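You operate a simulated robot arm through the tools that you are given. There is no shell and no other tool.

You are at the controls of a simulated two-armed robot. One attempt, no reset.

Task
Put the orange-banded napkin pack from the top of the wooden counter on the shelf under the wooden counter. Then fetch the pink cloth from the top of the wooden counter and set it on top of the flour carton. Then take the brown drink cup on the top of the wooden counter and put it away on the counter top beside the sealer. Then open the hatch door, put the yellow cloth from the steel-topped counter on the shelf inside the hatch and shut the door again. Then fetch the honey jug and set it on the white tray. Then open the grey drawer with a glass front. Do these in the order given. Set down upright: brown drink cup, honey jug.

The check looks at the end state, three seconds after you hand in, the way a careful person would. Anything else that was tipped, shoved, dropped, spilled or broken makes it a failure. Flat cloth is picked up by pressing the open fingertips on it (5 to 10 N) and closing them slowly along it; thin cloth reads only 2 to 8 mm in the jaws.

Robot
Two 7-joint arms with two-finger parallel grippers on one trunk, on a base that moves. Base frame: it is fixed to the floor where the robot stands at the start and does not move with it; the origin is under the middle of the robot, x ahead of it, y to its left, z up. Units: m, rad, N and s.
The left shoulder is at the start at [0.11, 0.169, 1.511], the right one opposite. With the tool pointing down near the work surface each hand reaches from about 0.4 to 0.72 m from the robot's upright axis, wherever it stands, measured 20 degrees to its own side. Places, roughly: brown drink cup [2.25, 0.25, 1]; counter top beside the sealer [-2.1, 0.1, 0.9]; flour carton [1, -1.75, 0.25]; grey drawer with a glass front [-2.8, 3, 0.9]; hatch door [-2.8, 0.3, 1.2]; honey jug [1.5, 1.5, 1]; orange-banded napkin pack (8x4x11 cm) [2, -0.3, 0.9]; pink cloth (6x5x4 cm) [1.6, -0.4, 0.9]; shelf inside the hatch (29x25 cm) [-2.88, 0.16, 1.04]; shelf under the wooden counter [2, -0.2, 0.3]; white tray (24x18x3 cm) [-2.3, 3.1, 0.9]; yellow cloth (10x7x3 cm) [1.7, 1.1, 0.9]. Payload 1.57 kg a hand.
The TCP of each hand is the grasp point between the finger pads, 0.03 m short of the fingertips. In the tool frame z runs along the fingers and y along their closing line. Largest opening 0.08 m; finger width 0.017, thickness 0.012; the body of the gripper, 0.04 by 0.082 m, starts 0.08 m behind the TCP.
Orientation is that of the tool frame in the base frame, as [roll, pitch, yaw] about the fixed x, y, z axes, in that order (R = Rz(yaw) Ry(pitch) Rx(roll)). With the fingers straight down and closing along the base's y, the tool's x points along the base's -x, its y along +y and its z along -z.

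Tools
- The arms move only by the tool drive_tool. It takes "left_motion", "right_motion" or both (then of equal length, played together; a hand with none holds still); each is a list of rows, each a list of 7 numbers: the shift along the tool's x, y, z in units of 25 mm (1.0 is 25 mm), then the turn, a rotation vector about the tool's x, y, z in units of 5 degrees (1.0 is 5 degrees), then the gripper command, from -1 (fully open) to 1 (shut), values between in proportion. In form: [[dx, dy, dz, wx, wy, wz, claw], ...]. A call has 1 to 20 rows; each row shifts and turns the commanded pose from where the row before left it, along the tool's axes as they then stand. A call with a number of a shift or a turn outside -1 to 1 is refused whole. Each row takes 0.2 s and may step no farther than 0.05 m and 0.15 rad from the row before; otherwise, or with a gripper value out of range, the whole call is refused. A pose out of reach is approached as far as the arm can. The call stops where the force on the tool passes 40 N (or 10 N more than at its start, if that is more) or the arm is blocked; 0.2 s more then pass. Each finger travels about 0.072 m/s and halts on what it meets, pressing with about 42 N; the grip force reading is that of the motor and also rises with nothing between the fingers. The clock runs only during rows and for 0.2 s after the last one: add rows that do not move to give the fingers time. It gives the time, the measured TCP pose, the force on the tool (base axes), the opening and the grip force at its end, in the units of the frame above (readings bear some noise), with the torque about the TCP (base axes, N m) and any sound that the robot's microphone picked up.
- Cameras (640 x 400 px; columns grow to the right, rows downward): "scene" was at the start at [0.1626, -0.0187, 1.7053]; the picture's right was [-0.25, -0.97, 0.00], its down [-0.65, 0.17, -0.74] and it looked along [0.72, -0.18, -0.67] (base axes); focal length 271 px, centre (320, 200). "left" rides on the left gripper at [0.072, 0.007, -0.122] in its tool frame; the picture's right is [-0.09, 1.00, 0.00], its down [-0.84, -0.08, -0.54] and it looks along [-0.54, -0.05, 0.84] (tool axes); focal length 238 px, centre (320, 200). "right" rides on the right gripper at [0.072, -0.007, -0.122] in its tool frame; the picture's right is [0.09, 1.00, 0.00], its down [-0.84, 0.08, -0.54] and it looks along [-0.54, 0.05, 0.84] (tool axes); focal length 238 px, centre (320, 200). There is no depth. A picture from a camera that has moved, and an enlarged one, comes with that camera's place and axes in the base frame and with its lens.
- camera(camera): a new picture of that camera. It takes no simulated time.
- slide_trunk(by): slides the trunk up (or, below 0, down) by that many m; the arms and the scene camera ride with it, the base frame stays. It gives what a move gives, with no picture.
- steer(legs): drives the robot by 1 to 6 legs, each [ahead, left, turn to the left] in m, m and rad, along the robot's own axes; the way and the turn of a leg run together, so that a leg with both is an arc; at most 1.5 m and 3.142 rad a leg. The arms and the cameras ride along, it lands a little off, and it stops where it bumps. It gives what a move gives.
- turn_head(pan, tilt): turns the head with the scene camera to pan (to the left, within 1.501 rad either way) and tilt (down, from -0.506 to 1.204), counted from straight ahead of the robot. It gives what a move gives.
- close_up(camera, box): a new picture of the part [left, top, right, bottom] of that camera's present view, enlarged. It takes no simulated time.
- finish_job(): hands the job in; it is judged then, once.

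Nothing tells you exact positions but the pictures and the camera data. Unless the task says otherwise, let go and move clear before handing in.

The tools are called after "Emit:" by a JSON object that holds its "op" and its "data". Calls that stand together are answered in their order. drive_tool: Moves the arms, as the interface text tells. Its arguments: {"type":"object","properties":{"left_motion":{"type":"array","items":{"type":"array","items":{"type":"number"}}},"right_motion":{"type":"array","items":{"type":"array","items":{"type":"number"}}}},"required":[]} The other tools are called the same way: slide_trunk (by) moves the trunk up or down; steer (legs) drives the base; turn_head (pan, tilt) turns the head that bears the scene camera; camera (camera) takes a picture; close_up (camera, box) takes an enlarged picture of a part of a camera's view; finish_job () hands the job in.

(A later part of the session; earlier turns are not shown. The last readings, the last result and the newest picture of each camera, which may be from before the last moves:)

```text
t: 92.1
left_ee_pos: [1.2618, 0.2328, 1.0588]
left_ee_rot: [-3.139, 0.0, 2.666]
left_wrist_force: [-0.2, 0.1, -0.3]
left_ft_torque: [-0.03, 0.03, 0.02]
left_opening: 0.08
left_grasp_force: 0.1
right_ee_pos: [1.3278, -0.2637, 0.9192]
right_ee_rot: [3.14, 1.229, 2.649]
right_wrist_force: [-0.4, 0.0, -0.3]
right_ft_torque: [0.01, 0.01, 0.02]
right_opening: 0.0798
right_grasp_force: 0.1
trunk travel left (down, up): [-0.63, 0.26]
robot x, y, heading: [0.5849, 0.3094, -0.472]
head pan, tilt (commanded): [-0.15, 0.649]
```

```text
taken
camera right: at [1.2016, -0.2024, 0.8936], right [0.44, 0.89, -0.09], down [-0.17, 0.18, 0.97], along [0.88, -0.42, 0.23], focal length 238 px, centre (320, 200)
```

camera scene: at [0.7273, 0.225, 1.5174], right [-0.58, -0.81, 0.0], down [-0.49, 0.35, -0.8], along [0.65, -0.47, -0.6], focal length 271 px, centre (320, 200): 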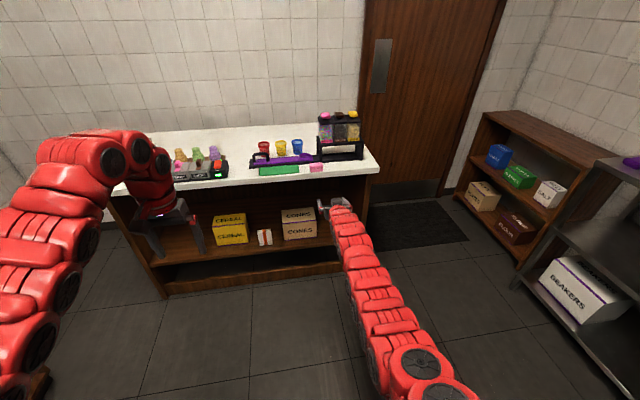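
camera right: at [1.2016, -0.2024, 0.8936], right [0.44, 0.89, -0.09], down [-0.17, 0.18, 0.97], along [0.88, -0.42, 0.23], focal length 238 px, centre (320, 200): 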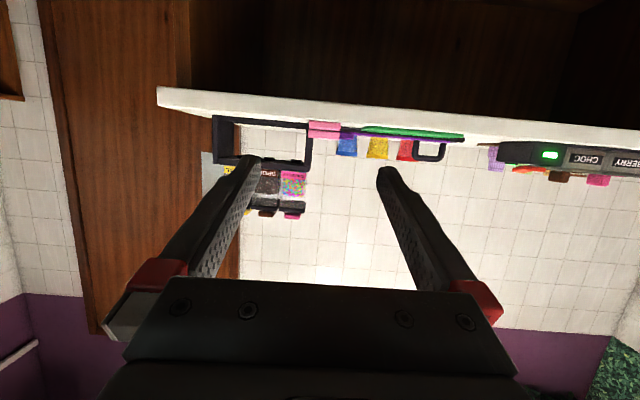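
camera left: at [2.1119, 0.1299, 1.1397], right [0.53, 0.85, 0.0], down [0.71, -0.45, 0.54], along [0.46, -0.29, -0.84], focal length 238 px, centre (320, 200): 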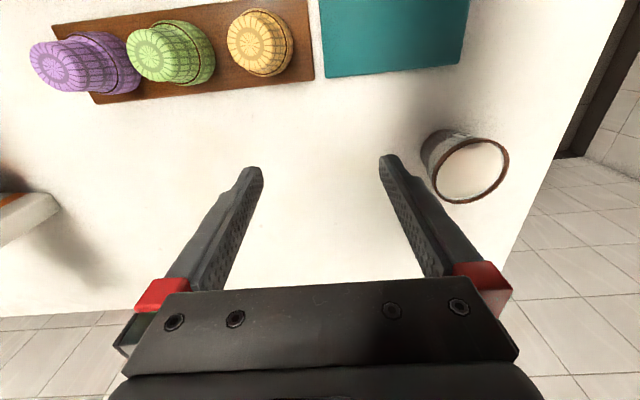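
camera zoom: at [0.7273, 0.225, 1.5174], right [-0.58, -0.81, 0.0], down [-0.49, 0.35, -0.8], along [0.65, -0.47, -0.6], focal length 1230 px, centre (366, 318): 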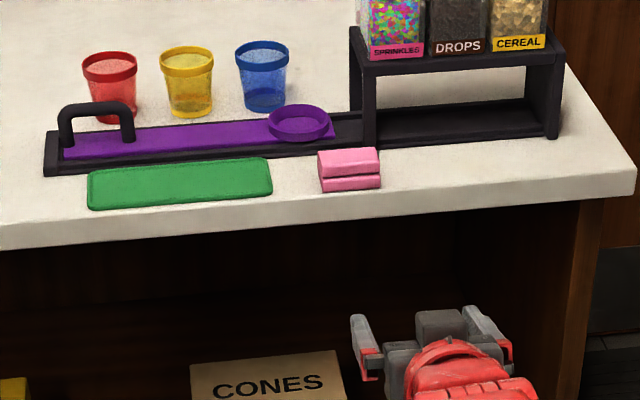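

The cloth lies at u≈1.65–1.695, v≈0.325–0.385, about 4 cm in from the edge; the hand is already aligned laterally. I drive in above it first, then check.

Emit:
{"op": "steer", "data": {"legs": [[0.352, 0.006, 0]]}}

Emit:
{"op": "turn_head", "data": {"pan": -0.25, "tilt": 0.85}}

Emit:
{"op": "camera", "data": {"camera": "scene"}}

Emit:
{"op": "camera", "data": {"camera": "right"}}

```text
t: 94.4
left_ee_pos: [1.574, 0.0708, 1.0587]
left_ee_rot: [-3.14, 0.001, 2.66]
left_wrist_force: [-0.3, 0.3, -0.6]
left_ft_torque: [0.03, 0.01, -0.03]
left_opening: 0.0798
left_grasp_force: 0.0
right_ee_pos: [1.6369, -0.4249, 0.9198]
right_ee_rot: [3.137, 1.228, 2.64]
right_wrist_force: [0.3, -0.6, 0.6]
right_ft_torque: [-0.01, -0.03, 0.02]
right_opening: 0.0799
right_grasp_force: 0.0
trunk travel left (down, up): [-0.63, 0.26]
robot x, y, heading: [0.9021, 0.154, -0.481]
head pan, tilt (commanded): [-0.15, 0.649]
```

```text
t: 95.1
left_ee_pos: [1.5724, 0.0713, 1.0597]
left_ee_rot: [-3.14, 0.002, 2.66]
left_wrist_force: [0.2, -0.3, 0.1]
left_ft_torque: [0.01, 0.0, -0.01]
left_opening: 0.0798
left_grasp_force: 0.1
right_ee_pos: [1.6384, -0.4237, 0.9198]
right_ee_rot: [3.138, 1.228, 2.638]
right_wrist_force: [0.0, 0.3, 0.0]
right_ft_torque: [0.04, -0.03, -0.02]
right_opening: 0.08
right_grasp_force: 0.0
trunk travel left (down, up): [-0.63, 0.26]
robot x, y, heading: [0.8979, 0.1532, -0.484]
head pan, tilt (commanded): [-0.25, 0.85]
```

```text
taken
camera scene: at [1.0288, 0.0674, 1.5009], right [-0.67, -0.74, 0.0], down [-0.56, 0.5, -0.66], along [0.49, -0.44, -0.75], focal length 271 px, centre (320, 200)
```

scene: 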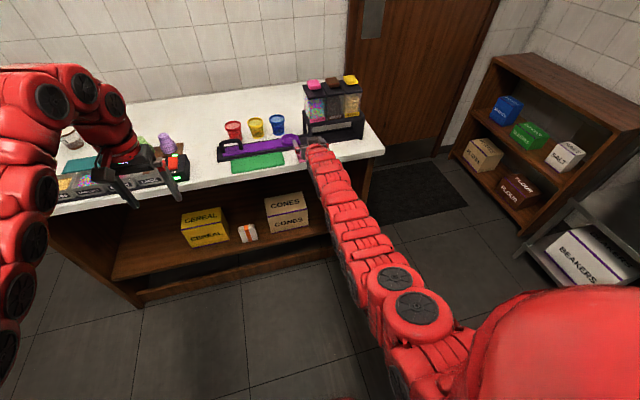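

```text
taken
camera right: at [1.5118, -0.3625, 0.8939], right [0.45, 0.89, -0.09], down [-0.17, 0.18, 0.97], along [0.88, -0.42, 0.23], focal length 238 px, centre (320, 200)
```

right: 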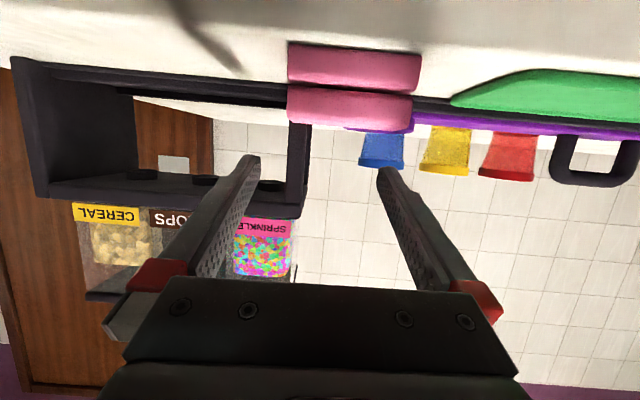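

The cloth spans v≈0.326–0.394, so I shift the hand about 12 mm left and square its yaw before lowering.

Emit:
{"op": "drive_tool", "data": {"right_motion": [[0, 0.5, 0, -0.47, 0, -0.17, -1], [0, 0, 0, 0, 0, 0, -1]]}}

Emit:
{"op": "camera", "data": {"camera": "right"}}

Emit:
{"op": "close_up", "data": {"camera": "scene", "box": [230, 100, 370, 188]}}

```text
t: 95.7
left_ee_pos: [1.5742, 0.0706, 1.0589]
left_ee_rot: [-3.141, 0.002, 2.659]
left_wrist_force: [-0.1, 1.0, 0.1]
left_ft_torque: [0.04, -0.03, 0.01]
left_opening: 0.0799
left_grasp_force: 0.1
right_ee_pos: [1.642, -0.4134, 0.9205]
right_ee_rot: [3.141, 1.229, 2.686]
right_wrist_force: [-0.5, 0.3, 0.1]
right_ft_torque: [0.02, -0.01, -0.02]
right_opening: 0.08
right_grasp_force: 0.1
trunk travel left (down, up): [-0.63, 0.26]
robot x, y, heading: [0.8969, 0.1543, -0.484]
head pan, tilt (commanded): [-0.25, 0.85]
```

```text
taken
camera right: at [1.5149, -0.357, 0.8942], right [0.41, 0.91, -0.09], down [-0.17, 0.17, 0.97], along [0.9, -0.38, 0.23], focal length 238 px, centre (320, 200)
```

right: 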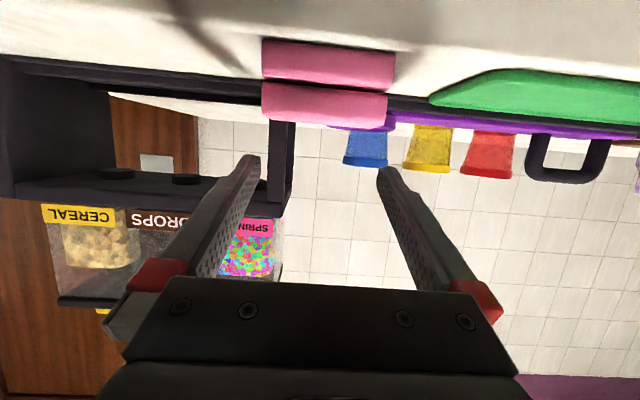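

```text
4.55 times, centred on (300, 144) of scene
camera zoom: at [1.0288, 0.0676, 1.5008], right [-0.67, -0.74, 0.0], down [-0.56, 0.5, -0.66], along [0.49, -0.44, -0.75], focal length 1230 px, centre (411, 454)
```

zoom: 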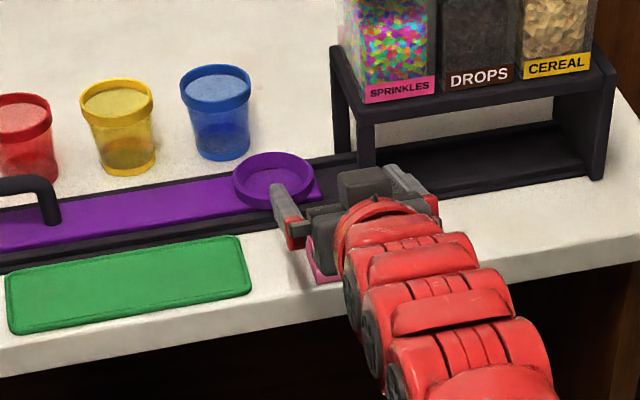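

Emit:
{"op": "drive_tool", "data": {"right_motion": [[-0.16, 0, 0.46, 0, 0, 0, -1], [0, 0, 0, 0, 0, 0, -1]]}}

Emit:
{"op": "slide_trunk", "data": {"by": -0.025}}

Emit:
{"op": "camera", "data": {"camera": "right"}}

```text
t: 96.3
left_ee_pos: [1.5739, 0.0712, 1.0585]
left_ee_rot: [-3.14, 0.001, 2.659]
left_wrist_force: [0.4, 0.7, -1.1]
left_ft_torque: [-0.01, -0.01, 0.0]
left_opening: 0.0799
left_grasp_force: 0.0
right_ee_pos: [1.6545, -0.4178, 0.9208]
right_ee_rot: [3.14, 1.23, 2.683]
right_wrist_force: [-1.0, 0.8, -0.9]
right_ft_torque: [-0.01, -0.01, -0.01]
right_opening: 0.0799
right_grasp_force: 0.0
trunk travel left (down, up): [-0.63, 0.26]
robot x, y, heading: [0.8949, 0.1507, -0.479]
head pan, tilt (commanded): [-0.25, 0.85]
```

```text
t: 97.0
left_ee_pos: [1.5741, 0.0719, 1.0347]
left_ee_rot: [-3.14, 0.005, 2.663]
left_wrist_force: [-1.0, -0.2, 0.6]
left_ft_torque: [0.0, -0.03, 0.03]
left_opening: 0.0799
left_grasp_force: 0.0
right_ee_pos: [1.6536, -0.417, 0.8953]
right_ee_rot: [3.14, 1.23, 2.684]
right_wrist_force: [-0.1, 0.8, 0.5]
right_ft_torque: [0.02, 0.02, 0.04]
right_opening: 0.0801
right_grasp_force: 0.0
trunk travel left (down, up): [-0.605, 0.285]
robot x, y, heading: [0.8964, 0.1528, -0.477]
head pan, tilt (commanded): [-0.25, 0.85]
```

```text
taken
camera right: at [1.5258, -0.3619, 0.8695], right [0.41, 0.91, -0.09], down [-0.17, 0.17, 0.97], along [0.9, -0.38, 0.23], focal length 238 px, centre (320, 200)
```

right: 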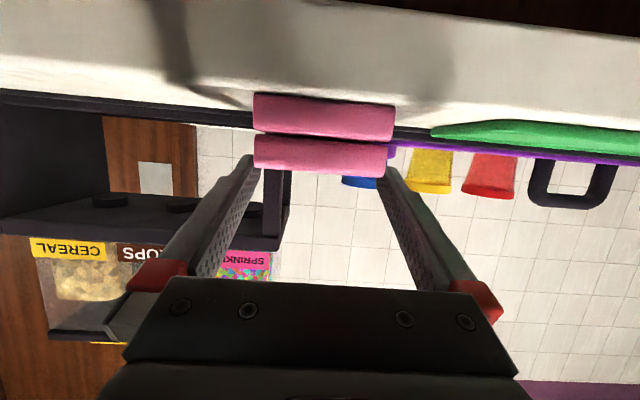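

Emit:
{"op": "drive_tool", "data": {"right_motion": [[0, -0.07, 0, 0, 0, 0, -1], [0, 0, 0, 0, 0, 0, -1]]}}

Emit:
{"op": "slide_trunk", "data": {"by": -0.02}}

Emit:
{"op": "camera", "data": {"camera": "right"}}

```text
t: 97.6
left_ee_pos: [1.5735, 0.072, 1.0341]
left_ee_rot: [-3.138, 0.002, 2.66]
left_wrist_force: [0.0, -0.4, 0.1]
left_ft_torque: [0.02, 0.01, -0.02]
left_opening: 0.0802
left_grasp_force: 0.0
right_ee_pos: [1.6523, -0.4211, 0.8955]
right_ee_rot: [3.14, 1.229, 2.683]
right_wrist_force: [0.4, -0.8, 0.4]
right_ft_torque: [-0.01, -0.02, 0.04]
right_opening: 0.0799
right_grasp_force: 0.2
trunk travel left (down, up): [-0.605, 0.285]
robot x, y, heading: [0.8951, 0.1523, -0.479]
head pan, tilt (commanded): [-0.25, 0.85]
```

```text
t: 98.3
left_ee_pos: [1.5736, 0.0714, 1.0143]
left_ee_rot: [-3.141, 0.001, 2.659]
left_wrist_force: [-0.6, -0.3, 0.1]
left_ft_torque: [0.01, -0.03, 0.02]
left_opening: 0.0799
left_grasp_force: 0.1
right_ee_pos: [1.6526, -0.4201, 0.8761]
right_ee_rot: [3.139, 1.231, 2.684]
right_wrist_force: [-0.6, 1.0, 0.2]
right_ft_torque: [-0.02, 0.01, -0.01]
right_opening: 0.0799
right_grasp_force: 0.0
trunk travel left (down, up): [-0.585, 0.305]
robot x, y, heading: [0.8985, 0.1545, -0.482]
head pan, tilt (commanded): [-0.25, 0.85]
```

```text
taken
camera right: at [1.525, -0.3635, 0.8494], right [0.41, 0.91, -0.09], down [-0.17, 0.17, 0.97], along [0.9, -0.38, 0.23], focal length 238 px, centre (320, 200)
```

right: 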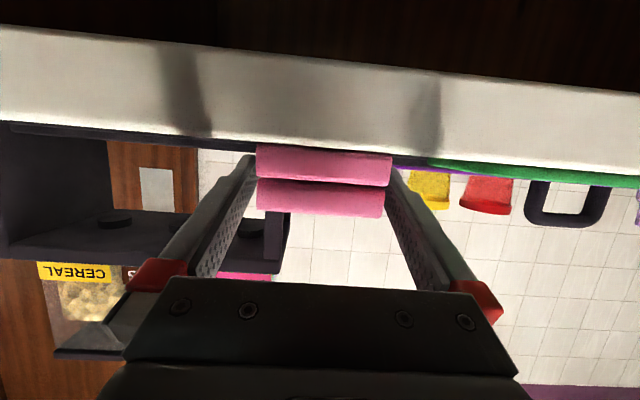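

The cloth sits between the finger pads now. Closing slowly.

Emit:
{"op": "drive_tool", "data": {"right_motion": [[0, 0, 0, 0, 0, 0, -0.8], [0, 0, 0, 0, 0, 0, -0.65], [0, 0, 0, 0, 0, 0, -0.5], [0, 0, 0, 0, 0, 0, -0.3], [0, 0, 0, 0, 0, 0, -0.1], [0, 0, 0, 0, 0, 0, -0.1]]}}

Emit:
{"op": "camera", "data": {"camera": "right"}}

```text
t: 99.7
left_ee_pos: [1.5741, 0.0726, 1.015]
left_ee_rot: [-3.141, 0.002, 2.658]
left_wrist_force: [-0.2, 0.0, 0.8]
left_ft_torque: [0.01, 0.01, -0.03]
left_opening: 0.0802
left_grasp_force: 0.0
right_ee_pos: [1.654, -0.4197, 0.875]
right_ee_rot: [3.138, 1.23, 2.685]
right_wrist_force: [0.2, -0.5, 0.5]
right_ft_torque: [0.03, -0.04, -0.02]
right_opening: 0.0591
right_grasp_force: 42.5
trunk travel left (down, up): [-0.585, 0.305]
robot x, y, heading: [0.9003, 0.1542, -0.487]
head pan, tilt (commanded): [-0.25, 0.85]
```

```text
taken
camera right: at [1.5253, -0.3635, 0.8492], right [0.41, 0.91, -0.09], down [-0.17, 0.17, 0.97], along [0.9, -0.38, 0.23], focal length 238 px, centre (320, 200)
```

right: 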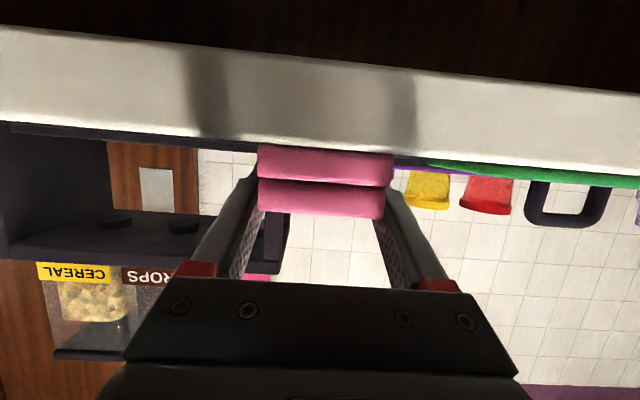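

Emit:
{"op": "slide_trunk", "data": {"by": 0.1}}

Emit:
{"op": "camera", "data": {"camera": "right"}}

Emit:
{"op": "camera", "data": {"camera": "scene"}}

```text
t: 101.0
left_ee_pos: [1.5745, 0.0712, 1.1139]
left_ee_rot: [-3.14, 0.003, 2.659]
left_wrist_force: [-0.6, 0.4, 0.7]
left_ft_torque: [-0.03, -0.01, 0.01]
left_opening: 0.0803
left_grasp_force: 0.2
right_ee_pos: [1.6533, -0.4186, 0.975]
right_ee_rot: [3.139, 1.228, 2.683]
right_wrist_force: [0.9, -0.6, 0.0]
right_ft_torque: [-0.02, -0.01, 0.0]
right_opening: 0.0592
right_grasp_force: 42.1
trunk travel left (down, up): [-0.685, 0.205]
robot x, y, heading: [0.8983, 0.1558, -0.484]
head pan, tilt (commanded): [-0.25, 0.85]
```

```text
taken
camera right: at [1.5255, -0.3636, 0.9487], right [0.41, 0.91, -0.09], down [-0.17, 0.17, 0.97], along [0.9, -0.38, 0.23], focal length 238 px, centre (320, 200)
```

right: 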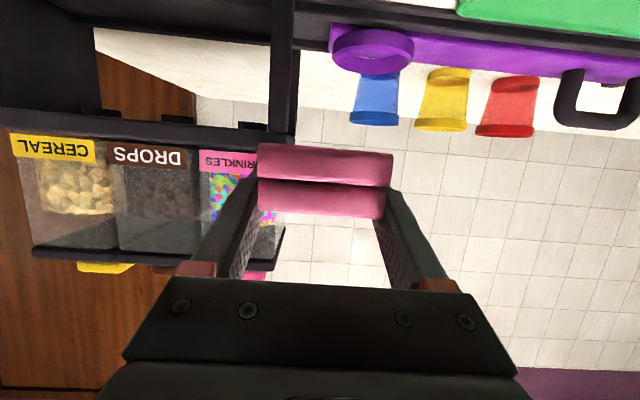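

```text
taken
camera scene: at [1.0292, 0.0672, 1.5557], right [-0.67, -0.74, 0.0], down [-0.56, 0.5, -0.66], along [0.49, -0.44, -0.75], focal length 271 px, centre (320, 200)
```

scene: 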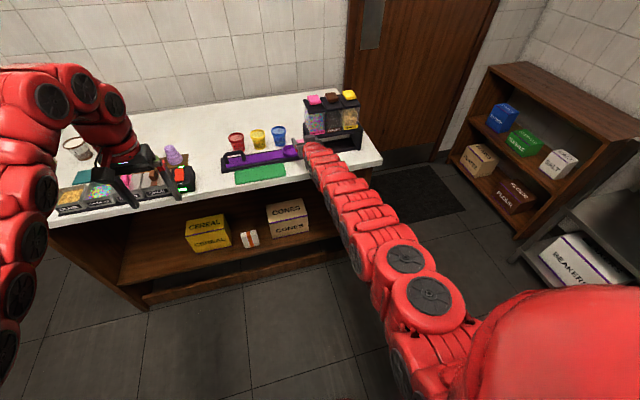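

The cloth is held. Next I back away, turn right toward the bookcase and approach diagonally so the body stays clear of the counter.

Emit:
{"op": "steer", "data": {"legs": [[-0.22, 0, 0], [0, 0, -0.95]]}}

Emit:
{"op": "turn_head", "data": {"pan": -0.1, "tilt": 0.6}}

Emit:
{"op": "camera", "data": {"camera": "scene"}}

```text
t: 105.1
left_ee_pos: [1.0275, -0.3435, 1.1145]
left_ee_rot: [-3.14, 0.002, 1.707]
left_wrist_force: [1.0, -0.1, 0.2]
left_ft_torque: [0.02, 0.0, 0.01]
left_opening: 0.0798
left_grasp_force: 0.1
right_ee_pos: [0.6731, -0.6921, 0.9746]
right_ee_rot: [3.14, 1.229, 1.732]
right_wrist_force: [-0.2, 0.1, 0.1]
right_ft_torque: [0.0, 0.03, 0.01]
right_opening: 0.0589
right_grasp_force: 42.1
trunk travel left (down, up): [-0.685, 0.205]
robot x, y, heading: [0.7027, 0.2538, -1.434]
head pan, tilt (commanded): [-0.25, 0.85]
```

```text
t: 105.9
left_ee_pos: [1.0275, -0.3417, 1.1142]
left_ee_rot: [-3.14, 0.001, 1.706]
left_wrist_force: [-0.4, -0.4, 0.4]
left_ft_torque: [-0.01, -0.02, -0.01]
left_opening: 0.0801
left_grasp_force: 0.1
right_ee_pos: [0.6737, -0.6921, 0.975]
right_ee_rot: [3.139, 1.229, 1.732]
right_wrist_force: [-0.8, -0.1, -0.4]
right_ft_torque: [0.02, 0.02, -0.01]
right_opening: 0.059
right_grasp_force: 42.1
trunk travel left (down, up): [-0.685, 0.205]
robot x, y, heading: [0.7075, 0.2576, -1.432]
head pan, tilt (commanded): [-0.099, 0.6]
```

```text
taken
camera scene: at [0.7201, 0.0901, 1.5766], right [-1.0, -0.04, 0.0], down [-0.02, 0.57, -0.82], along [0.03, -0.82, -0.57], focal length 271 px, centre (320, 200)
```

scene: 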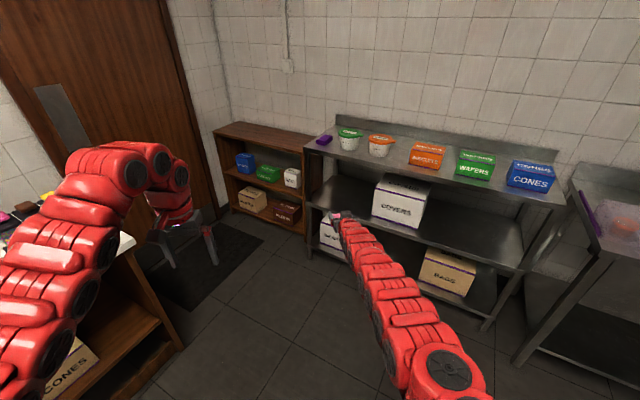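

Emit:
{"op": "steer", "data": {"legs": [[0.6, 0.209, 0]]}}

Emit:
{"op": "camera", "data": {"camera": "scene"}}

Emit:
{"op": "close_up", "data": {"camera": "scene", "box": [150, 80, 350, 260]}}

```text
t: 109.4
left_ee_pos: [1.3243, -0.9021, 1.1147]
left_ee_rot: [-3.137, 0.002, 1.715]
left_wrist_force: [-0.5, 0.6, -0.4]
left_ft_torque: [0.01, -0.01, 0.0]
left_opening: 0.0799
left_grasp_force: 0.0
right_ee_pos: [0.9729, -1.2539, 0.9748]
right_ee_rot: [3.14, 1.229, 1.74]
right_wrist_force: [0.2, 0.4, -0.7]
right_ft_torque: [0.0, 0.01, 0.0]
right_opening: 0.0589
right_grasp_force: 41.5
trunk travel left (down, up): [-0.685, 0.205]
robot x, y, heading: [0.9954, -0.3083, -1.431]
head pan, tilt (commanded): [-0.099, 0.6]
```

```text
taken
camera scene: at [1.0121, -0.4717, 1.5767], right [-1.0, -0.05, 0.0], down [-0.03, 0.56, -0.82], along [0.04, -0.82, -0.57], focal length 271 px, centre (320, 200)
```

scene: 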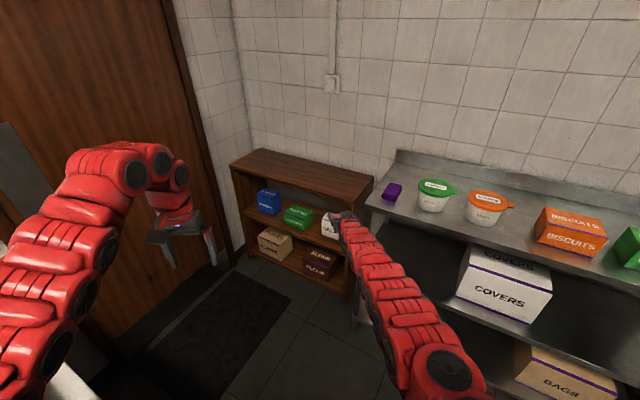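

```text
2.22 times, centred on (250, 170) of scene
camera zoom: at [1.0121, -0.4717, 1.5767], right [-1.0, -0.05, 0.0], down [-0.03, 0.56, -0.82], along [0.04, -0.82, -0.57], focal length 601 px, centre (476, 267)
```

zoom: 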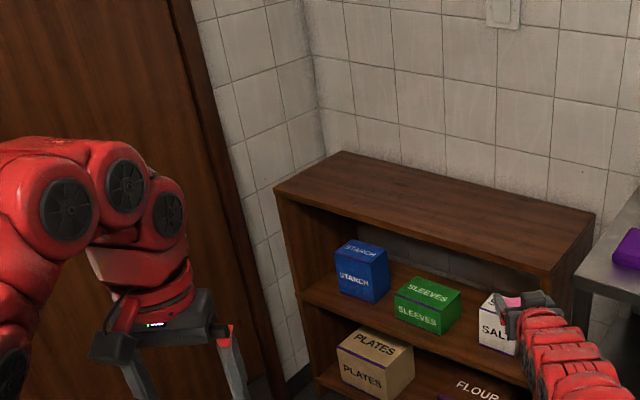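

Emit:
{"op": "slide_trunk", "data": {"by": -0.4}}

Emit:
{"op": "slide_trunk", "data": {"by": -0.1}}

Emit:
{"op": "turn_head", "data": {"pan": -0.1, "tilt": 0.5}}

Emit:
{"op": "camera", "data": {"camera": "scene"}}

Emit:
{"op": "camera", "data": {"camera": "right"}}

```text
t: 113.2
left_ee_pos: [1.3251, -0.901, 0.7149]
left_ee_rot: [-3.14, 0.003, 1.717]
left_wrist_force: [-0.5, -0.2, 0.4]
left_ft_torque: [-0.01, 0.03, 0.02]
left_opening: 0.0802
left_grasp_force: 0.0
right_ee_pos: [0.9731, -1.2536, 0.5766]
right_ee_rot: [3.141, 1.23, 1.74]
right_wrist_force: [-1.0, -0.6, 0.0]
right_ft_torque: [-0.03, -0.01, 0.0]
right_opening: 0.0588
right_grasp_force: 42.3
trunk travel left (down, up): [-0.285, 0.605]
robot x, y, heading: [0.9937, -0.3069, -1.421]
head pan, tilt (commanded): [-0.099, 0.6]
```

```text
t: 114.6
left_ee_pos: [1.3249, -0.9021, 0.6141]
left_ee_rot: [-3.14, 0.002, 1.716]
left_wrist_force: [0.9, -1.1, 0.2]
left_ft_torque: [-0.01, -0.03, -0.03]
left_opening: 0.0799
left_grasp_force: 0.1
right_ee_pos: [0.9733, -1.2545, 0.4743]
right_ee_rot: [3.14, 1.229, 1.739]
right_wrist_force: [-0.1, -0.5, 0.0]
right_ft_torque: [-0.02, -0.02, -0.02]
right_opening: 0.0588
right_grasp_force: 42.5
trunk travel left (down, up): [-0.185, 0.705]
robot x, y, heading: [0.9924, -0.3087, -1.426]
head pan, tilt (commanded): [-0.099, 0.6]
```

```text
t: 115.2
left_ee_pos: [1.3243, -0.9029, 0.6137]
left_ee_rot: [-3.139, 0.0, 1.715]
left_wrist_force: [0.1, 0.2, 0.1]
left_ft_torque: [-0.02, 0.01, -0.01]
left_opening: 0.0801
left_grasp_force: 0.1
right_ee_pos: [0.9724, -1.2535, 0.4742]
right_ee_rot: [3.14, 1.23, 1.742]
right_wrist_force: [-0.5, 0.7, -0.4]
right_ft_torque: [0.01, 0.0, 0.0]
right_opening: 0.0589
right_grasp_force: 42.0
trunk travel left (down, up): [-0.185, 0.705]
robot x, y, heading: [0.9951, -0.3011, -1.416]
head pan, tilt (commanded): [-0.099, 0.499]
```

```text
taken
camera scene: at [1.0122, -0.4742, 1.0858], right [-1.0, -0.05, 0.0], down [-0.02, 0.48, -0.88], along [0.04, -0.88, -0.48], focal length 271 px, centre (320, 200)
```

scene: 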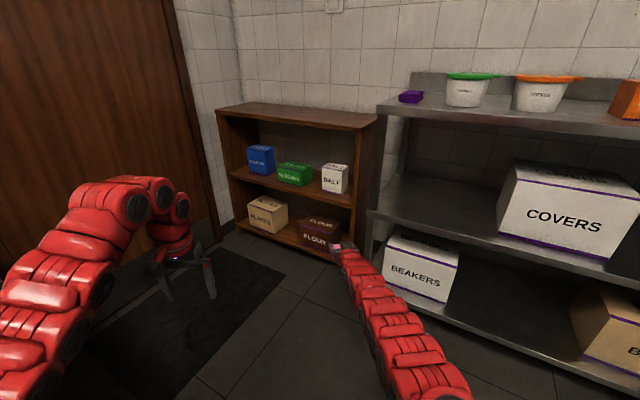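

```text
taken
camera right: at [0.9428, -1.1171, 0.449], right [0.98, 0.2, -0.09], down [0.04, 0.24, 0.97], along [0.22, -0.95, 0.23], focal length 238 px, centre (320, 200)
```

right: 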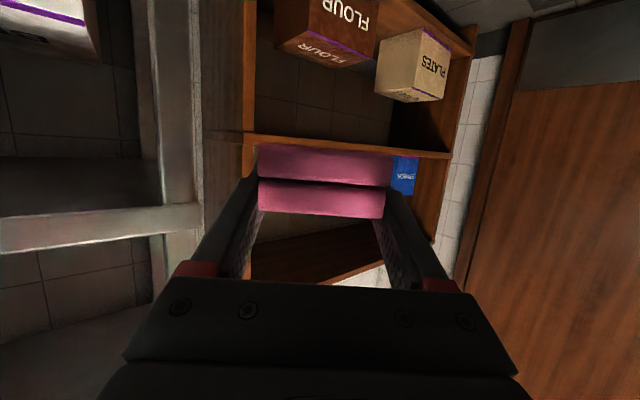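

Emit:
{"op": "close_up", "data": {"camera": "scene", "box": [210, 90, 400, 270]}}

Emit:
{"op": "close_up", "data": {"camera": "right", "box": [230, 0, 480, 160]}}

```text
2.22 times, centred on (305, 180) of scene
camera zoom: at [1.0122, -0.4742, 1.0858], right [-1.0, -0.05, 0.0], down [-0.02, 0.48, -0.88], along [0.04, -0.88, -0.48], focal length 601 px, centre (353, 244)
```

zoom: 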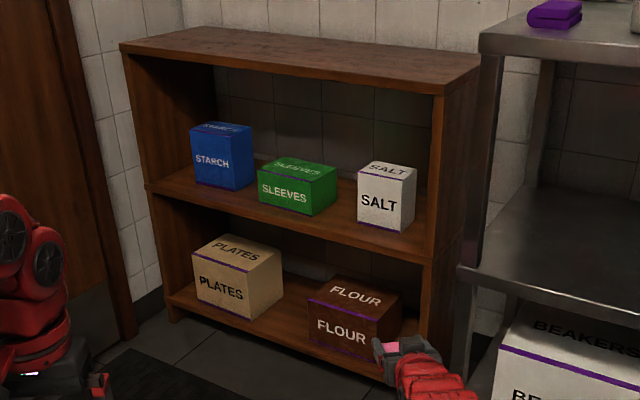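

```text
2.50 times, centred on (355, 80) of right
camera zoom: at [0.9428, -1.1171, 0.449], right [0.98, 0.2, -0.09], down [0.04, 0.24, 0.97], along [0.22, -0.95, 0.23], focal length 596 px, centre (232, 500)
```

zoom: 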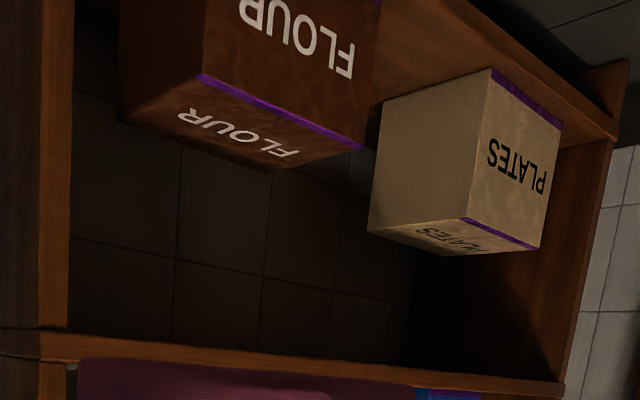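

The flour carton's top is at z≈0.240, spanning u≈1.64–1.82 and v≈-1.02…-1.165, with about 0.2 m clear above it. I pull the hand in a bit and lower to the approach height.

Emit:
{"op": "drive_tool", "data": {"right_motion": [[0.745, 0, -0.58, 0, 0, 0, -0.1], [0.745, 0, -0.58, 0, 0, 0, -0.1], [0.745, 0, -0.58, 0, 0, 0, -0.1], [0.745, 0, -0.58, 0, 0, 0, -0.1], [0, 0, 0, 0, 0, 0, -0.1]]}}

Emit:
{"op": "slide_trunk", "data": {"by": -0.125}}

Emit:
{"op": "camera", "data": {"camera": "right"}}

```text
t: 116.5
left_ee_pos: [1.3234, -0.9021, 0.6151]
left_ee_rot: [-3.14, 0.002, 1.715]
left_wrist_force: [0.3, 0.3, -0.1]
left_ft_torque: [-0.01, -0.01, -0.02]
left_opening: 0.0803
left_grasp_force: 0.0
right_ee_pos: [0.9601, -1.1759, 0.4251]
right_ee_rot: [3.137, 1.229, 1.738]
right_wrist_force: [0.4, 0.0, 0.9]
right_ft_torque: [0.01, 0.01, 0.0]
right_opening: 0.0593
right_grasp_force: 42.1
trunk travel left (down, up): [-0.185, 0.705]
robot x, y, heading: [0.9951, -0.3058, -1.427]
head pan, tilt (commanded): [-0.099, 0.499]
```

```text
t: 118.0
left_ee_pos: [1.3249, -0.9017, 0.4894]
left_ee_rot: [-3.141, 0.003, 1.716]
left_wrist_force: [0.2, 0.0, -0.1]
left_ft_torque: [0.01, -0.01, -0.02]
left_opening: 0.0799
left_grasp_force: 0.1
right_ee_pos: [0.96, -1.1747, 0.3]
right_ee_rot: [3.14, 1.228, 1.741]
right_wrist_force: [0.2, -0.3, -0.6]
right_ft_torque: [0.02, 0.01, -0.03]
right_opening: 0.0589
right_grasp_force: 42.2
trunk travel left (down, up): [-0.06, 0.83]
robot x, y, heading: [0.9966, -0.3061, -1.426]
head pan, tilt (commanded): [-0.099, 0.499]
```

```text
taken
camera right: at [0.9305, -1.0384, 0.274], right [0.98, 0.2, -0.09], down [0.04, 0.24, 0.97], along [0.22, -0.95, 0.23], focal length 238 px, centre (320, 200)
```

right: 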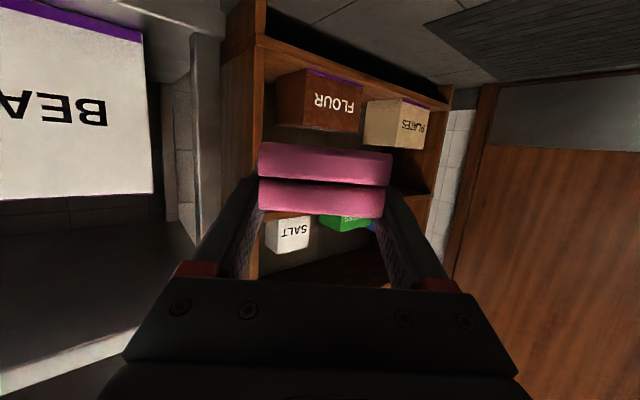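

Emit:
{"op": "steer", "data": {"legs": [[0.4, 0.02, 0]]}}

Emit:
{"op": "turn_head", "data": {"pan": -0.15, "tilt": 0.65}}

Emit:
{"op": "camera", "data": {"camera": "scene"}}

Emit:
{"op": "camera", "data": {"camera": "right"}}

```text
t: 120.4
left_ee_pos: [1.4013, -1.2834, 0.4889]
left_ee_rot: [-3.138, 0.001, 1.716]
left_wrist_force: [0.2, 0.4, 1.0]
left_ft_torque: [0.0, -0.03, 0.0]
left_opening: 0.0801
left_grasp_force: 0.0
right_ee_pos: [1.0378, -1.5567, 0.3003]
right_ee_rot: [3.138, 1.228, 1.739]
right_wrist_force: [-0.3, -0.4, 0.4]
right_ft_torque: [0.04, 0.02, 0.01]
right_opening: 0.0591
right_grasp_force: 42.6
trunk travel left (down, up): [-0.06, 0.83]
robot x, y, heading: [1.0721, -0.6896, -1.423]
head pan, tilt (commanded): [-0.099, 0.499]
```

```text
t: 121.1
left_ee_pos: [1.4012, -1.284, 0.4897]
left_ee_rot: [-3.14, 0.003, 1.716]
left_wrist_force: [0.5, 0.0, -0.2]
left_ft_torque: [0.01, 0.02, -0.04]
left_opening: 0.0801
left_grasp_force: 0.0
right_ee_pos: [1.0364, -1.5574, 0.2998]
right_ee_rot: [3.141, 1.23, 1.74]
right_wrist_force: [-0.2, 0.2, -0.6]
right_ft_torque: [-0.03, 0.0, -0.01]
right_opening: 0.0588
right_grasp_force: 41.5
trunk travel left (down, up): [-0.06, 0.83]
robot x, y, heading: [1.0735, -0.6851, -1.429]
head pan, tilt (commanded): [-0.15, 0.649]
```

```text
taken
camera scene: at [1.0841, -0.8516, 0.9475], right [-1.0, 0.0, 0.0], down [0.0, 0.6, -0.8], along [0.0, -0.8, -0.6], focal length 271 px, centre (320, 200)
```

scene: 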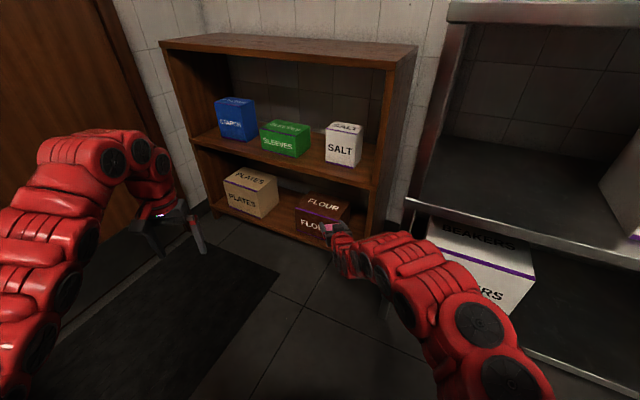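

```text
taken
camera right: at [1.0067, -1.4198, 0.2737], right [0.98, 0.2, -0.09], down [0.04, 0.24, 0.97], along [0.21, -0.95, 0.23], focal length 238 px, centre (320, 200)
```

right: 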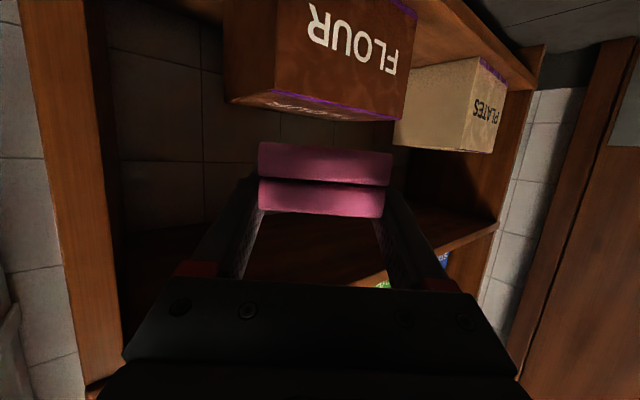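

Emit:
{"op": "steer", "data": {"legs": [[0.19, 0.003, 0]]}}

Emit:
{"op": "camera", "data": {"camera": "scene"}}

Emit:
{"op": "camera", "data": {"camera": "right"}}

```text
t: 122.7
left_ee_pos: [1.4302, -1.4714, 0.4889]
left_ee_rot: [-3.14, 0.001, 1.713]
left_wrist_force: [0.5, -0.4, 0.1]
left_ft_torque: [0.01, 0.01, -0.02]
left_opening: 0.0801
left_grasp_force: 0.0
right_ee_pos: [1.0669, -1.7426, 0.2995]
right_ee_rot: [3.142, 1.228, 1.739]
right_wrist_force: [-1.1, 0.5, -0.1]
right_ft_torque: [-0.01, 0.0, 0.01]
right_opening: 0.0591
right_grasp_force: 42.5
trunk travel left (down, up): [-0.06, 0.83]
robot x, y, heading: [1.1006, -0.8764, -1.425]
head pan, tilt (commanded): [-0.15, 0.649]
```

```text
taken
camera scene: at [1.1143, -1.0386, 0.9474], right [-1.0, 0.01, 0.0], down [0.0, 0.6, -0.8], along [0.0, -0.8, -0.6], focal length 271 px, centre (320, 200)
```

scene: 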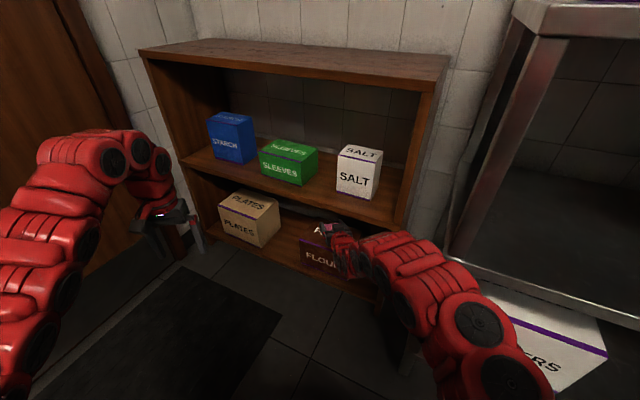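

```text
taken
camera right: at [1.0364, -1.6067, 0.2737], right [0.98, 0.2, -0.09], down [0.04, 0.24, 0.97], along [0.21, -0.95, 0.23], focal length 238 px, centre (320, 200)
```

right: 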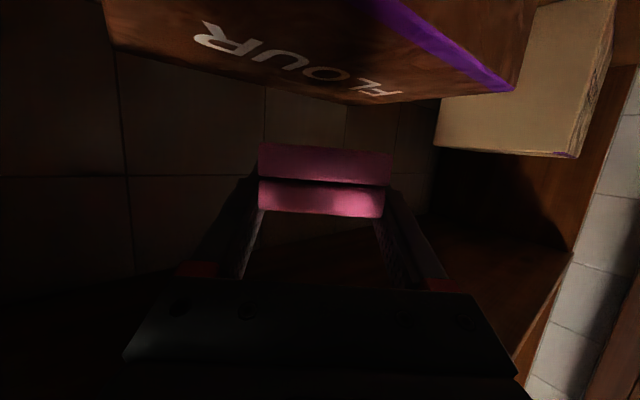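

Emit:
{"op": "close_up", "data": {"camera": "scene", "box": [250, 190, 410, 320]}}

Emit:
{"op": "slide_trunk", "data": {"by": -0.03}}

Emit:
{"op": "drive_tool", "data": {"right_motion": [[0.15, 0, 0.055, 0, 0, 0, -0.1], [0, 0, 0, 0, 0, 0, -0.1]]}}

```text
3.08 times, centred on (330, 255) of scene
camera zoom: at [1.1143, -1.0386, 0.9474], right [-1.0, 0.01, 0.0], down [0.0, 0.6, -0.8], along [0.0, -0.8, -0.6], focal length 833 px, centre (289, 31)
```

zoom: 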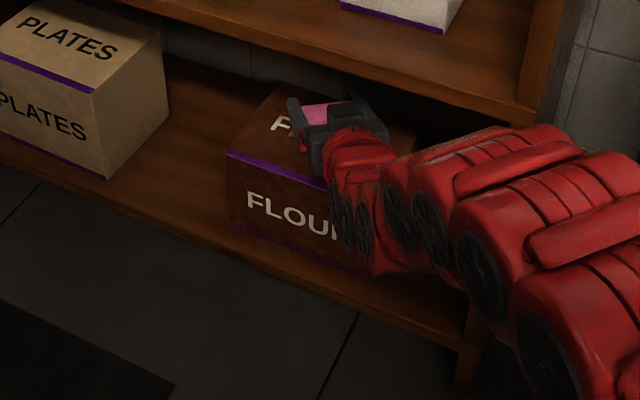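

```text
t: 123.4
left_ee_pos: [1.4291, -1.472, 0.4586]
left_ee_rot: [-3.14, 0.001, 1.715]
left_wrist_force: [0.5, 0.0, 0.3]
left_ft_torque: [-0.01, -0.02, -0.02]
left_opening: 0.0801
left_grasp_force: 0.0
right_ee_pos: [1.0663, -1.744, 0.2691]
right_ee_rot: [3.139, 1.231, 1.737]
right_wrist_force: [-0.8, 0.7, -0.6]
right_ft_torque: [0.0, 0.0, -0.01]
right_opening: 0.0589
right_grasp_force: 41.7
trunk travel left (down, up): [-0.03, 0.86]
robot x, y, heading: [1.1015, -0.8777, -1.428]
head pan, tilt (commanded): [-0.15, 0.649]
```

```text
t: 124.0
left_ee_pos: [1.4295, -1.4711, 0.4594]
left_ee_rot: [-3.139, 0.003, 1.715]
left_wrist_force: [-0.2, 0.3, -0.5]
left_ft_torque: [0.03, 0.01, 0.04]
left_opening: 0.0801
left_grasp_force: 0.2
right_ee_pos: [1.0651, -1.7434, 0.2656]
right_ee_rot: [3.14, 1.229, 1.739]
right_wrist_force: [-1.1, -0.5, -1.2]
right_ft_torque: [0.02, 0.04, 0.03]
right_opening: 0.059
right_grasp_force: 41.7
trunk travel left (down, up): [-0.03, 0.86]
robot x, y, heading: [1.105, -0.8749, -1.426]
head pan, tilt (commanded): [-0.15, 0.649]
```

Emit:
{"op": "drive_tool", "data": {"right_motion": [[0.12, 0, 0.044, 0, 0, 0, -0.1], [0, 0, 0, 0, 0, 0, -0.1]]}}

Emit:
{"op": "drive_tool", "data": {"right_motion": [[0.12, 0, 0.044, 0, 0, 0, -0.1], [0, 0, 0, 0, 0, 0, -0.1]]}}

```text
t: 124.6
left_ee_pos: [1.4297, -1.4706, 0.4589]
left_ee_rot: [-3.14, 0.002, 1.713]
left_wrist_force: [-0.7, 0.6, -0.6]
left_ft_torque: [0.0, -0.01, 0.02]
left_opening: 0.0798
left_grasp_force: 0.0
right_ee_pos: [1.0665, -1.7437, 0.2619]
right_ee_rot: [3.141, 1.228, 1.741]
right_wrist_force: [0.0, 0.1, -0.8]
right_ft_torque: [-0.03, 0.01, 0.0]
right_opening: 0.059
right_grasp_force: 42.3
trunk travel left (down, up): [-0.03, 0.86]
robot x, y, heading: [1.1028, -0.8746, -1.428]
head pan, tilt (commanded): [-0.15, 0.649]
```

```text
t: 125.2
left_ee_pos: [1.4299, -1.471, 0.4602]
left_ee_rot: [-3.141, 0.002, 1.714]
left_wrist_force: [-0.5, -0.9, -0.5]
left_ft_torque: [-0.01, -0.01, 0.01]
left_opening: 0.0797
left_grasp_force: 0.0
right_ee_pos: [1.0664, -1.7423, 0.2601]
right_ee_rot: [3.141, 1.229, 1.738]
right_wrist_force: [0.7, -0.2, -0.3]
right_ft_torque: [0.01, -0.03, -0.02]
right_opening: 0.059
right_grasp_force: 42.1
trunk travel left (down, up): [-0.03, 0.86]
robot x, y, heading: [1.1072, -0.8734, -1.43]
head pan, tilt (commanded): [-0.15, 0.649]
```

Emit:
{"op": "drive_tool", "data": {"right_motion": [[0.12, 0, 0.044, 0, 0, 0, -0.1], [0, 0, 0, 0, 0, 0, -0.1]]}}

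Emit:
{"op": "camera", "data": {"camera": "right"}}

```text
t: 125.8
left_ee_pos: [1.4304, -1.4712, 0.4591]
left_ee_rot: [-3.139, 0.002, 1.713]
left_wrist_force: [-0.6, 0.5, -0.7]
left_ft_torque: [-0.04, 0.0, 0.01]
left_opening: 0.0804
left_grasp_force: 0.0
right_ee_pos: [1.0657, -1.7437, 0.2553]
right_ee_rot: [3.14, 1.229, 1.74]
right_wrist_force: [-0.1, 0.2, -1.6]
right_ft_torque: [0.0, 0.01, -0.02]
right_opening: 0.059
right_grasp_force: 41.9
trunk travel left (down, up): [-0.03, 0.86]
robot x, y, heading: [1.1008, -0.8742, -1.429]
head pan, tilt (commanded): [-0.15, 0.649]
```

```text
taken
camera right: at [1.0369, -1.6067, 0.23], right [0.98, 0.2, -0.09], down [0.04, 0.24, 0.97], along [0.21, -0.95, 0.23], focal length 238 px, centre (320, 200)
```

right: 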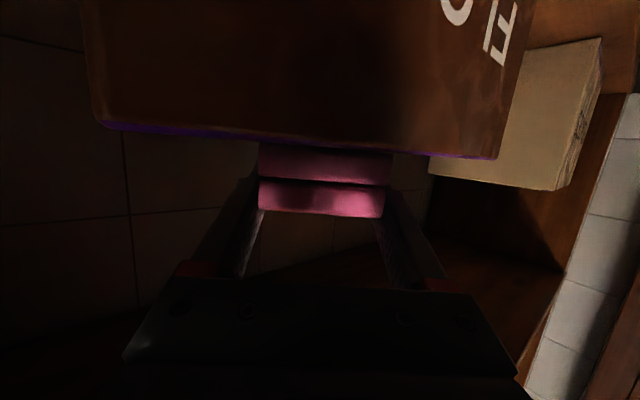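

Emit:
{"op": "drive_tool", "data": {"right_motion": [[0.1, 0, 0.036, 0, 0, 0, -0.1], [0, 0, 0, 0, 0, 0, -0.1]]}}

Emit:
{"op": "drive_tool", "data": {"right_motion": [[0.1, 0, 0.036, 0, 0, 0, -0.1], [0, 0, 0, 0, 0, 0, -0.1]]}}

Emit:
{"op": "camera", "data": {"camera": "right"}}

```text
t: 126.4
left_ee_pos: [1.4303, -1.4719, 0.4599]
left_ee_rot: [-3.14, 0.002, 1.714]
left_wrist_force: [-1.3, -0.3, 0.4]
left_ft_torque: [0.03, 0.01, 0.01]
left_opening: 0.08
left_grasp_force: 0.1
right_ee_pos: [1.0673, -1.743, 0.2558]
right_ee_rot: [3.139, 1.232, 1.741]
right_wrist_force: [-1.0, -1.4, 6.0]
right_ft_torque: [0.19, 0.07, 0.02]
right_opening: 0.059
right_grasp_force: 42.1
trunk travel left (down, up): [-0.03, 0.86]
robot x, y, heading: [1.1031, -0.8778, -1.426]
head pan, tilt (commanded): [-0.15, 0.649]
```

```text
t: 127.0
left_ee_pos: [1.4294, -1.4701, 0.4606]
left_ee_rot: [-3.14, 0.004, 1.714]
left_wrist_force: [0.2, -0.3, -0.7]
left_ft_torque: [0.01, -0.02, 0.02]
left_opening: 0.08
left_grasp_force: 0.1
right_ee_pos: [1.0668, -1.7446, 0.2552]
right_ee_rot: [-3.141, 1.237, 1.74]
right_wrist_force: [0.5, -1.4, 18.8]
right_ft_torque: [0.5, 0.08, -0.03]
right_opening: 0.0589
right_grasp_force: 42.0
trunk travel left (down, up): [-0.03, 0.86]
robot x, y, heading: [1.1006, -0.8787, -1.428]
head pan, tilt (commanded): [-0.15, 0.649]
```

```text
taken
camera right: at [1.0369, -1.6073, 0.2284], right [0.98, 0.2, -0.09], down [0.04, 0.25, 0.97], along [0.21, -0.95, 0.23], focal length 238 px, centre (320, 200)
```

right: 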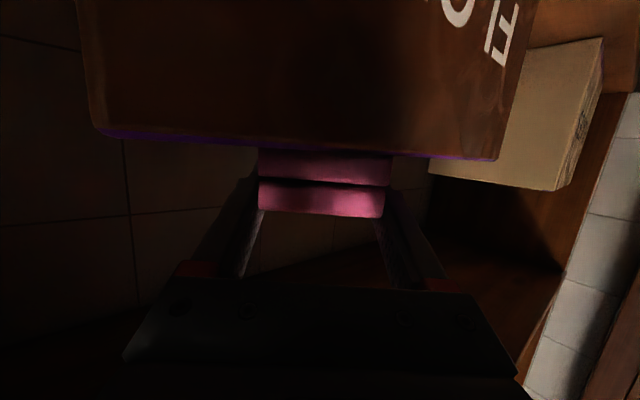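

The cloth touches the carton's top. I ease off slightly and open.

Emit:
{"op": "drive_tool", "data": {"right_motion": [[-0.06, 0, -0.02, 0, 0, 0, -0.1], [0, 0, 0, 0, 0, 0, -0.4], [0, 0, 0, 0, 0, 0, -0.6], [0, 0, 0, 0, 0, 0, -0.8], [0, 0, 0, 0, 0, 0, -1], [0, 0, 0, 0, 0, 0, -1]]}}

Emit:
{"op": "camera", "data": {"camera": "right"}}

Emit:
{"op": "close_up", "data": {"camera": "scene", "box": [250, 190, 410, 320]}}

```text
t: 128.4
left_ee_pos: [1.4314, -1.4713, 0.4594]
left_ee_rot: [-3.141, 0.003, 1.714]
left_wrist_force: [0.6, 0.0, -0.1]
left_ft_torque: [0.01, -0.01, -0.01]
left_opening: 0.0799
left_grasp_force: 0.1
right_ee_pos: [1.0653, -1.7441, 0.2532]
right_ee_rot: [3.138, 1.228, 1.738]
right_wrist_force: [-0.7, -0.4, 0.3]
right_ft_torque: [0.02, 0.02, 0.01]
right_opening: 0.0799
right_grasp_force: 0.0
trunk travel left (down, up): [-0.03, 0.86]
robot x, y, heading: [1.1009, -0.8742, -1.426]
head pan, tilt (commanded): [-0.15, 0.649]
```

```text
taken
camera right: at [1.0365, -1.6065, 0.2269], right [0.98, 0.2, -0.09], down [0.04, 0.24, 0.97], along [0.21, -0.95, 0.23], focal length 238 px, centre (320, 200)
```

right: 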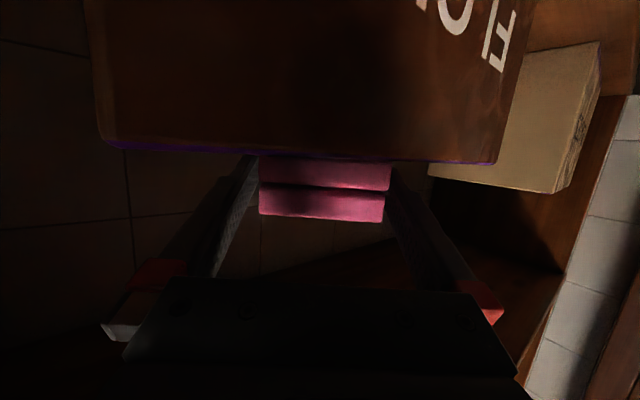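

```text
3.08 times, centred on (330, 255) of scene
camera zoom: at [1.1143, -1.0384, 0.9174], right [-1.0, 0.01, 0.0], down [0.0, 0.6, -0.8], along [0.0, -0.8, -0.6], focal length 833 px, centre (289, 31)
```

zoom: 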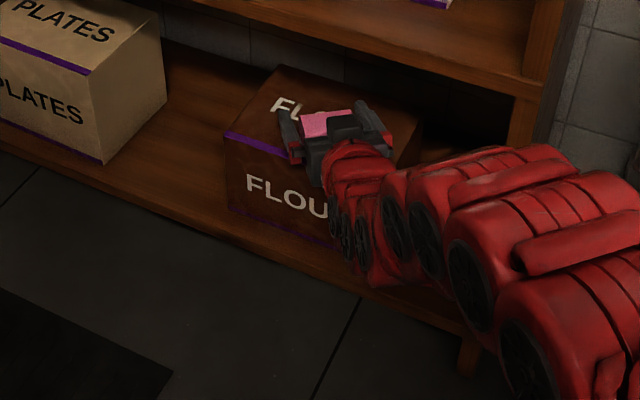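

Emit:
{"op": "slide_trunk", "data": {"by": 0.05}}

Emit:
{"op": "steer", "data": {"legs": [[-0.35, 0, 0]]}}

Emit:
{"op": "camera", "data": {"camera": "scene"}}

Emit:
{"op": "close_up", "data": {"camera": "scene", "box": [200, 120, 420, 300]}}

```text
t: 129.4
left_ee_pos: [1.4303, -1.4709, 0.509]
left_ee_rot: [-3.14, 0.002, 1.714]
left_wrist_force: [0.1, 0.7, 0.8]
left_ft_torque: [0.03, -0.01, -0.01]
left_opening: 0.0802
left_grasp_force: 0.1
right_ee_pos: [1.0669, -1.7433, 0.3034]
right_ee_rot: [3.14, 1.229, 1.739]
right_wrist_force: [0.2, 0.5, -0.2]
right_ft_torque: [-0.03, 0.0, 0.01]
right_opening: 0.08
right_grasp_force: 0.1
trunk travel left (down, up): [-0.08, 0.81]
robot x, y, heading: [1.1034, -0.8735, -1.425]
head pan, tilt (commanded): [-0.15, 0.649]
```

```text
t: 131.7
left_ee_pos: [1.3818, -1.1158, 0.5101]
left_ee_rot: [-3.139, 0.002, 1.722]
left_wrist_force: [0.0, 0.7, 1.1]
left_ft_torque: [0.03, -0.01, 0.0]
left_opening: 0.0801
left_grasp_force: 0.0
right_ee_pos: [1.0223, -1.3922, 0.3027]
right_ee_rot: [3.14, 1.228, 1.747]
right_wrist_force: [-0.1, 0.2, -0.8]
right_ft_torque: [0.0, 0.02, -0.01]
right_opening: 0.0798
right_grasp_force: 0.0
trunk travel left (down, up): [-0.08, 0.81]
robot x, y, heading: [1.0486, -0.5267, -1.415]
head pan, tilt (commanded): [-0.15, 0.649]
```

```text
taken
camera scene: at [1.0631, -0.6873, 0.9675], right [-1.0, 0.0, 0.0], down [0.0, 0.6, -0.8], along [0.0, -0.8, -0.6], focal length 271 px, centre (320, 200)
```

scene: 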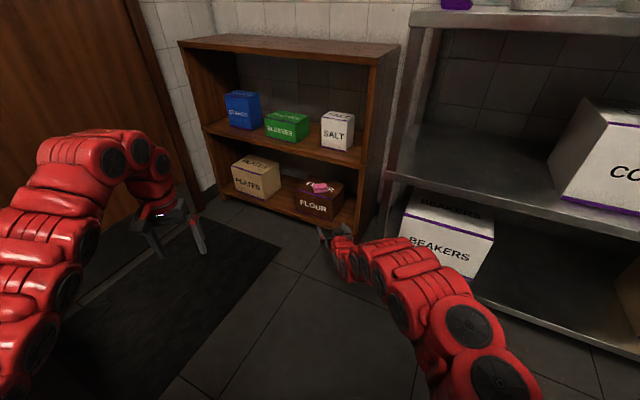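

```text
2.22 times, centred on (310, 210) of scene
camera zoom: at [1.0631, -0.6873, 0.9675], right [-1.0, 0.0, 0.0], down [0.0, 0.6, -0.8], along [0.0, -0.8, -0.6], focal length 601 px, centre (342, 178)
```

zoom: 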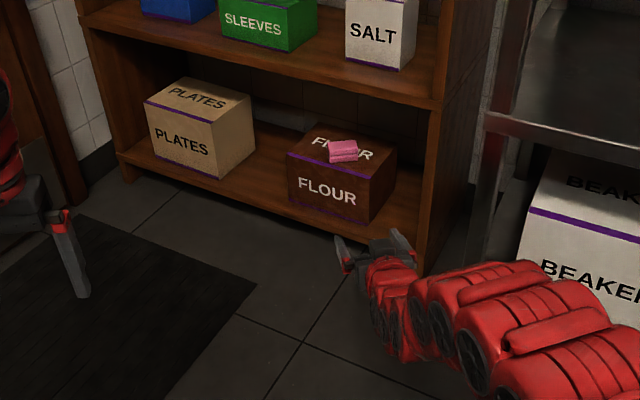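

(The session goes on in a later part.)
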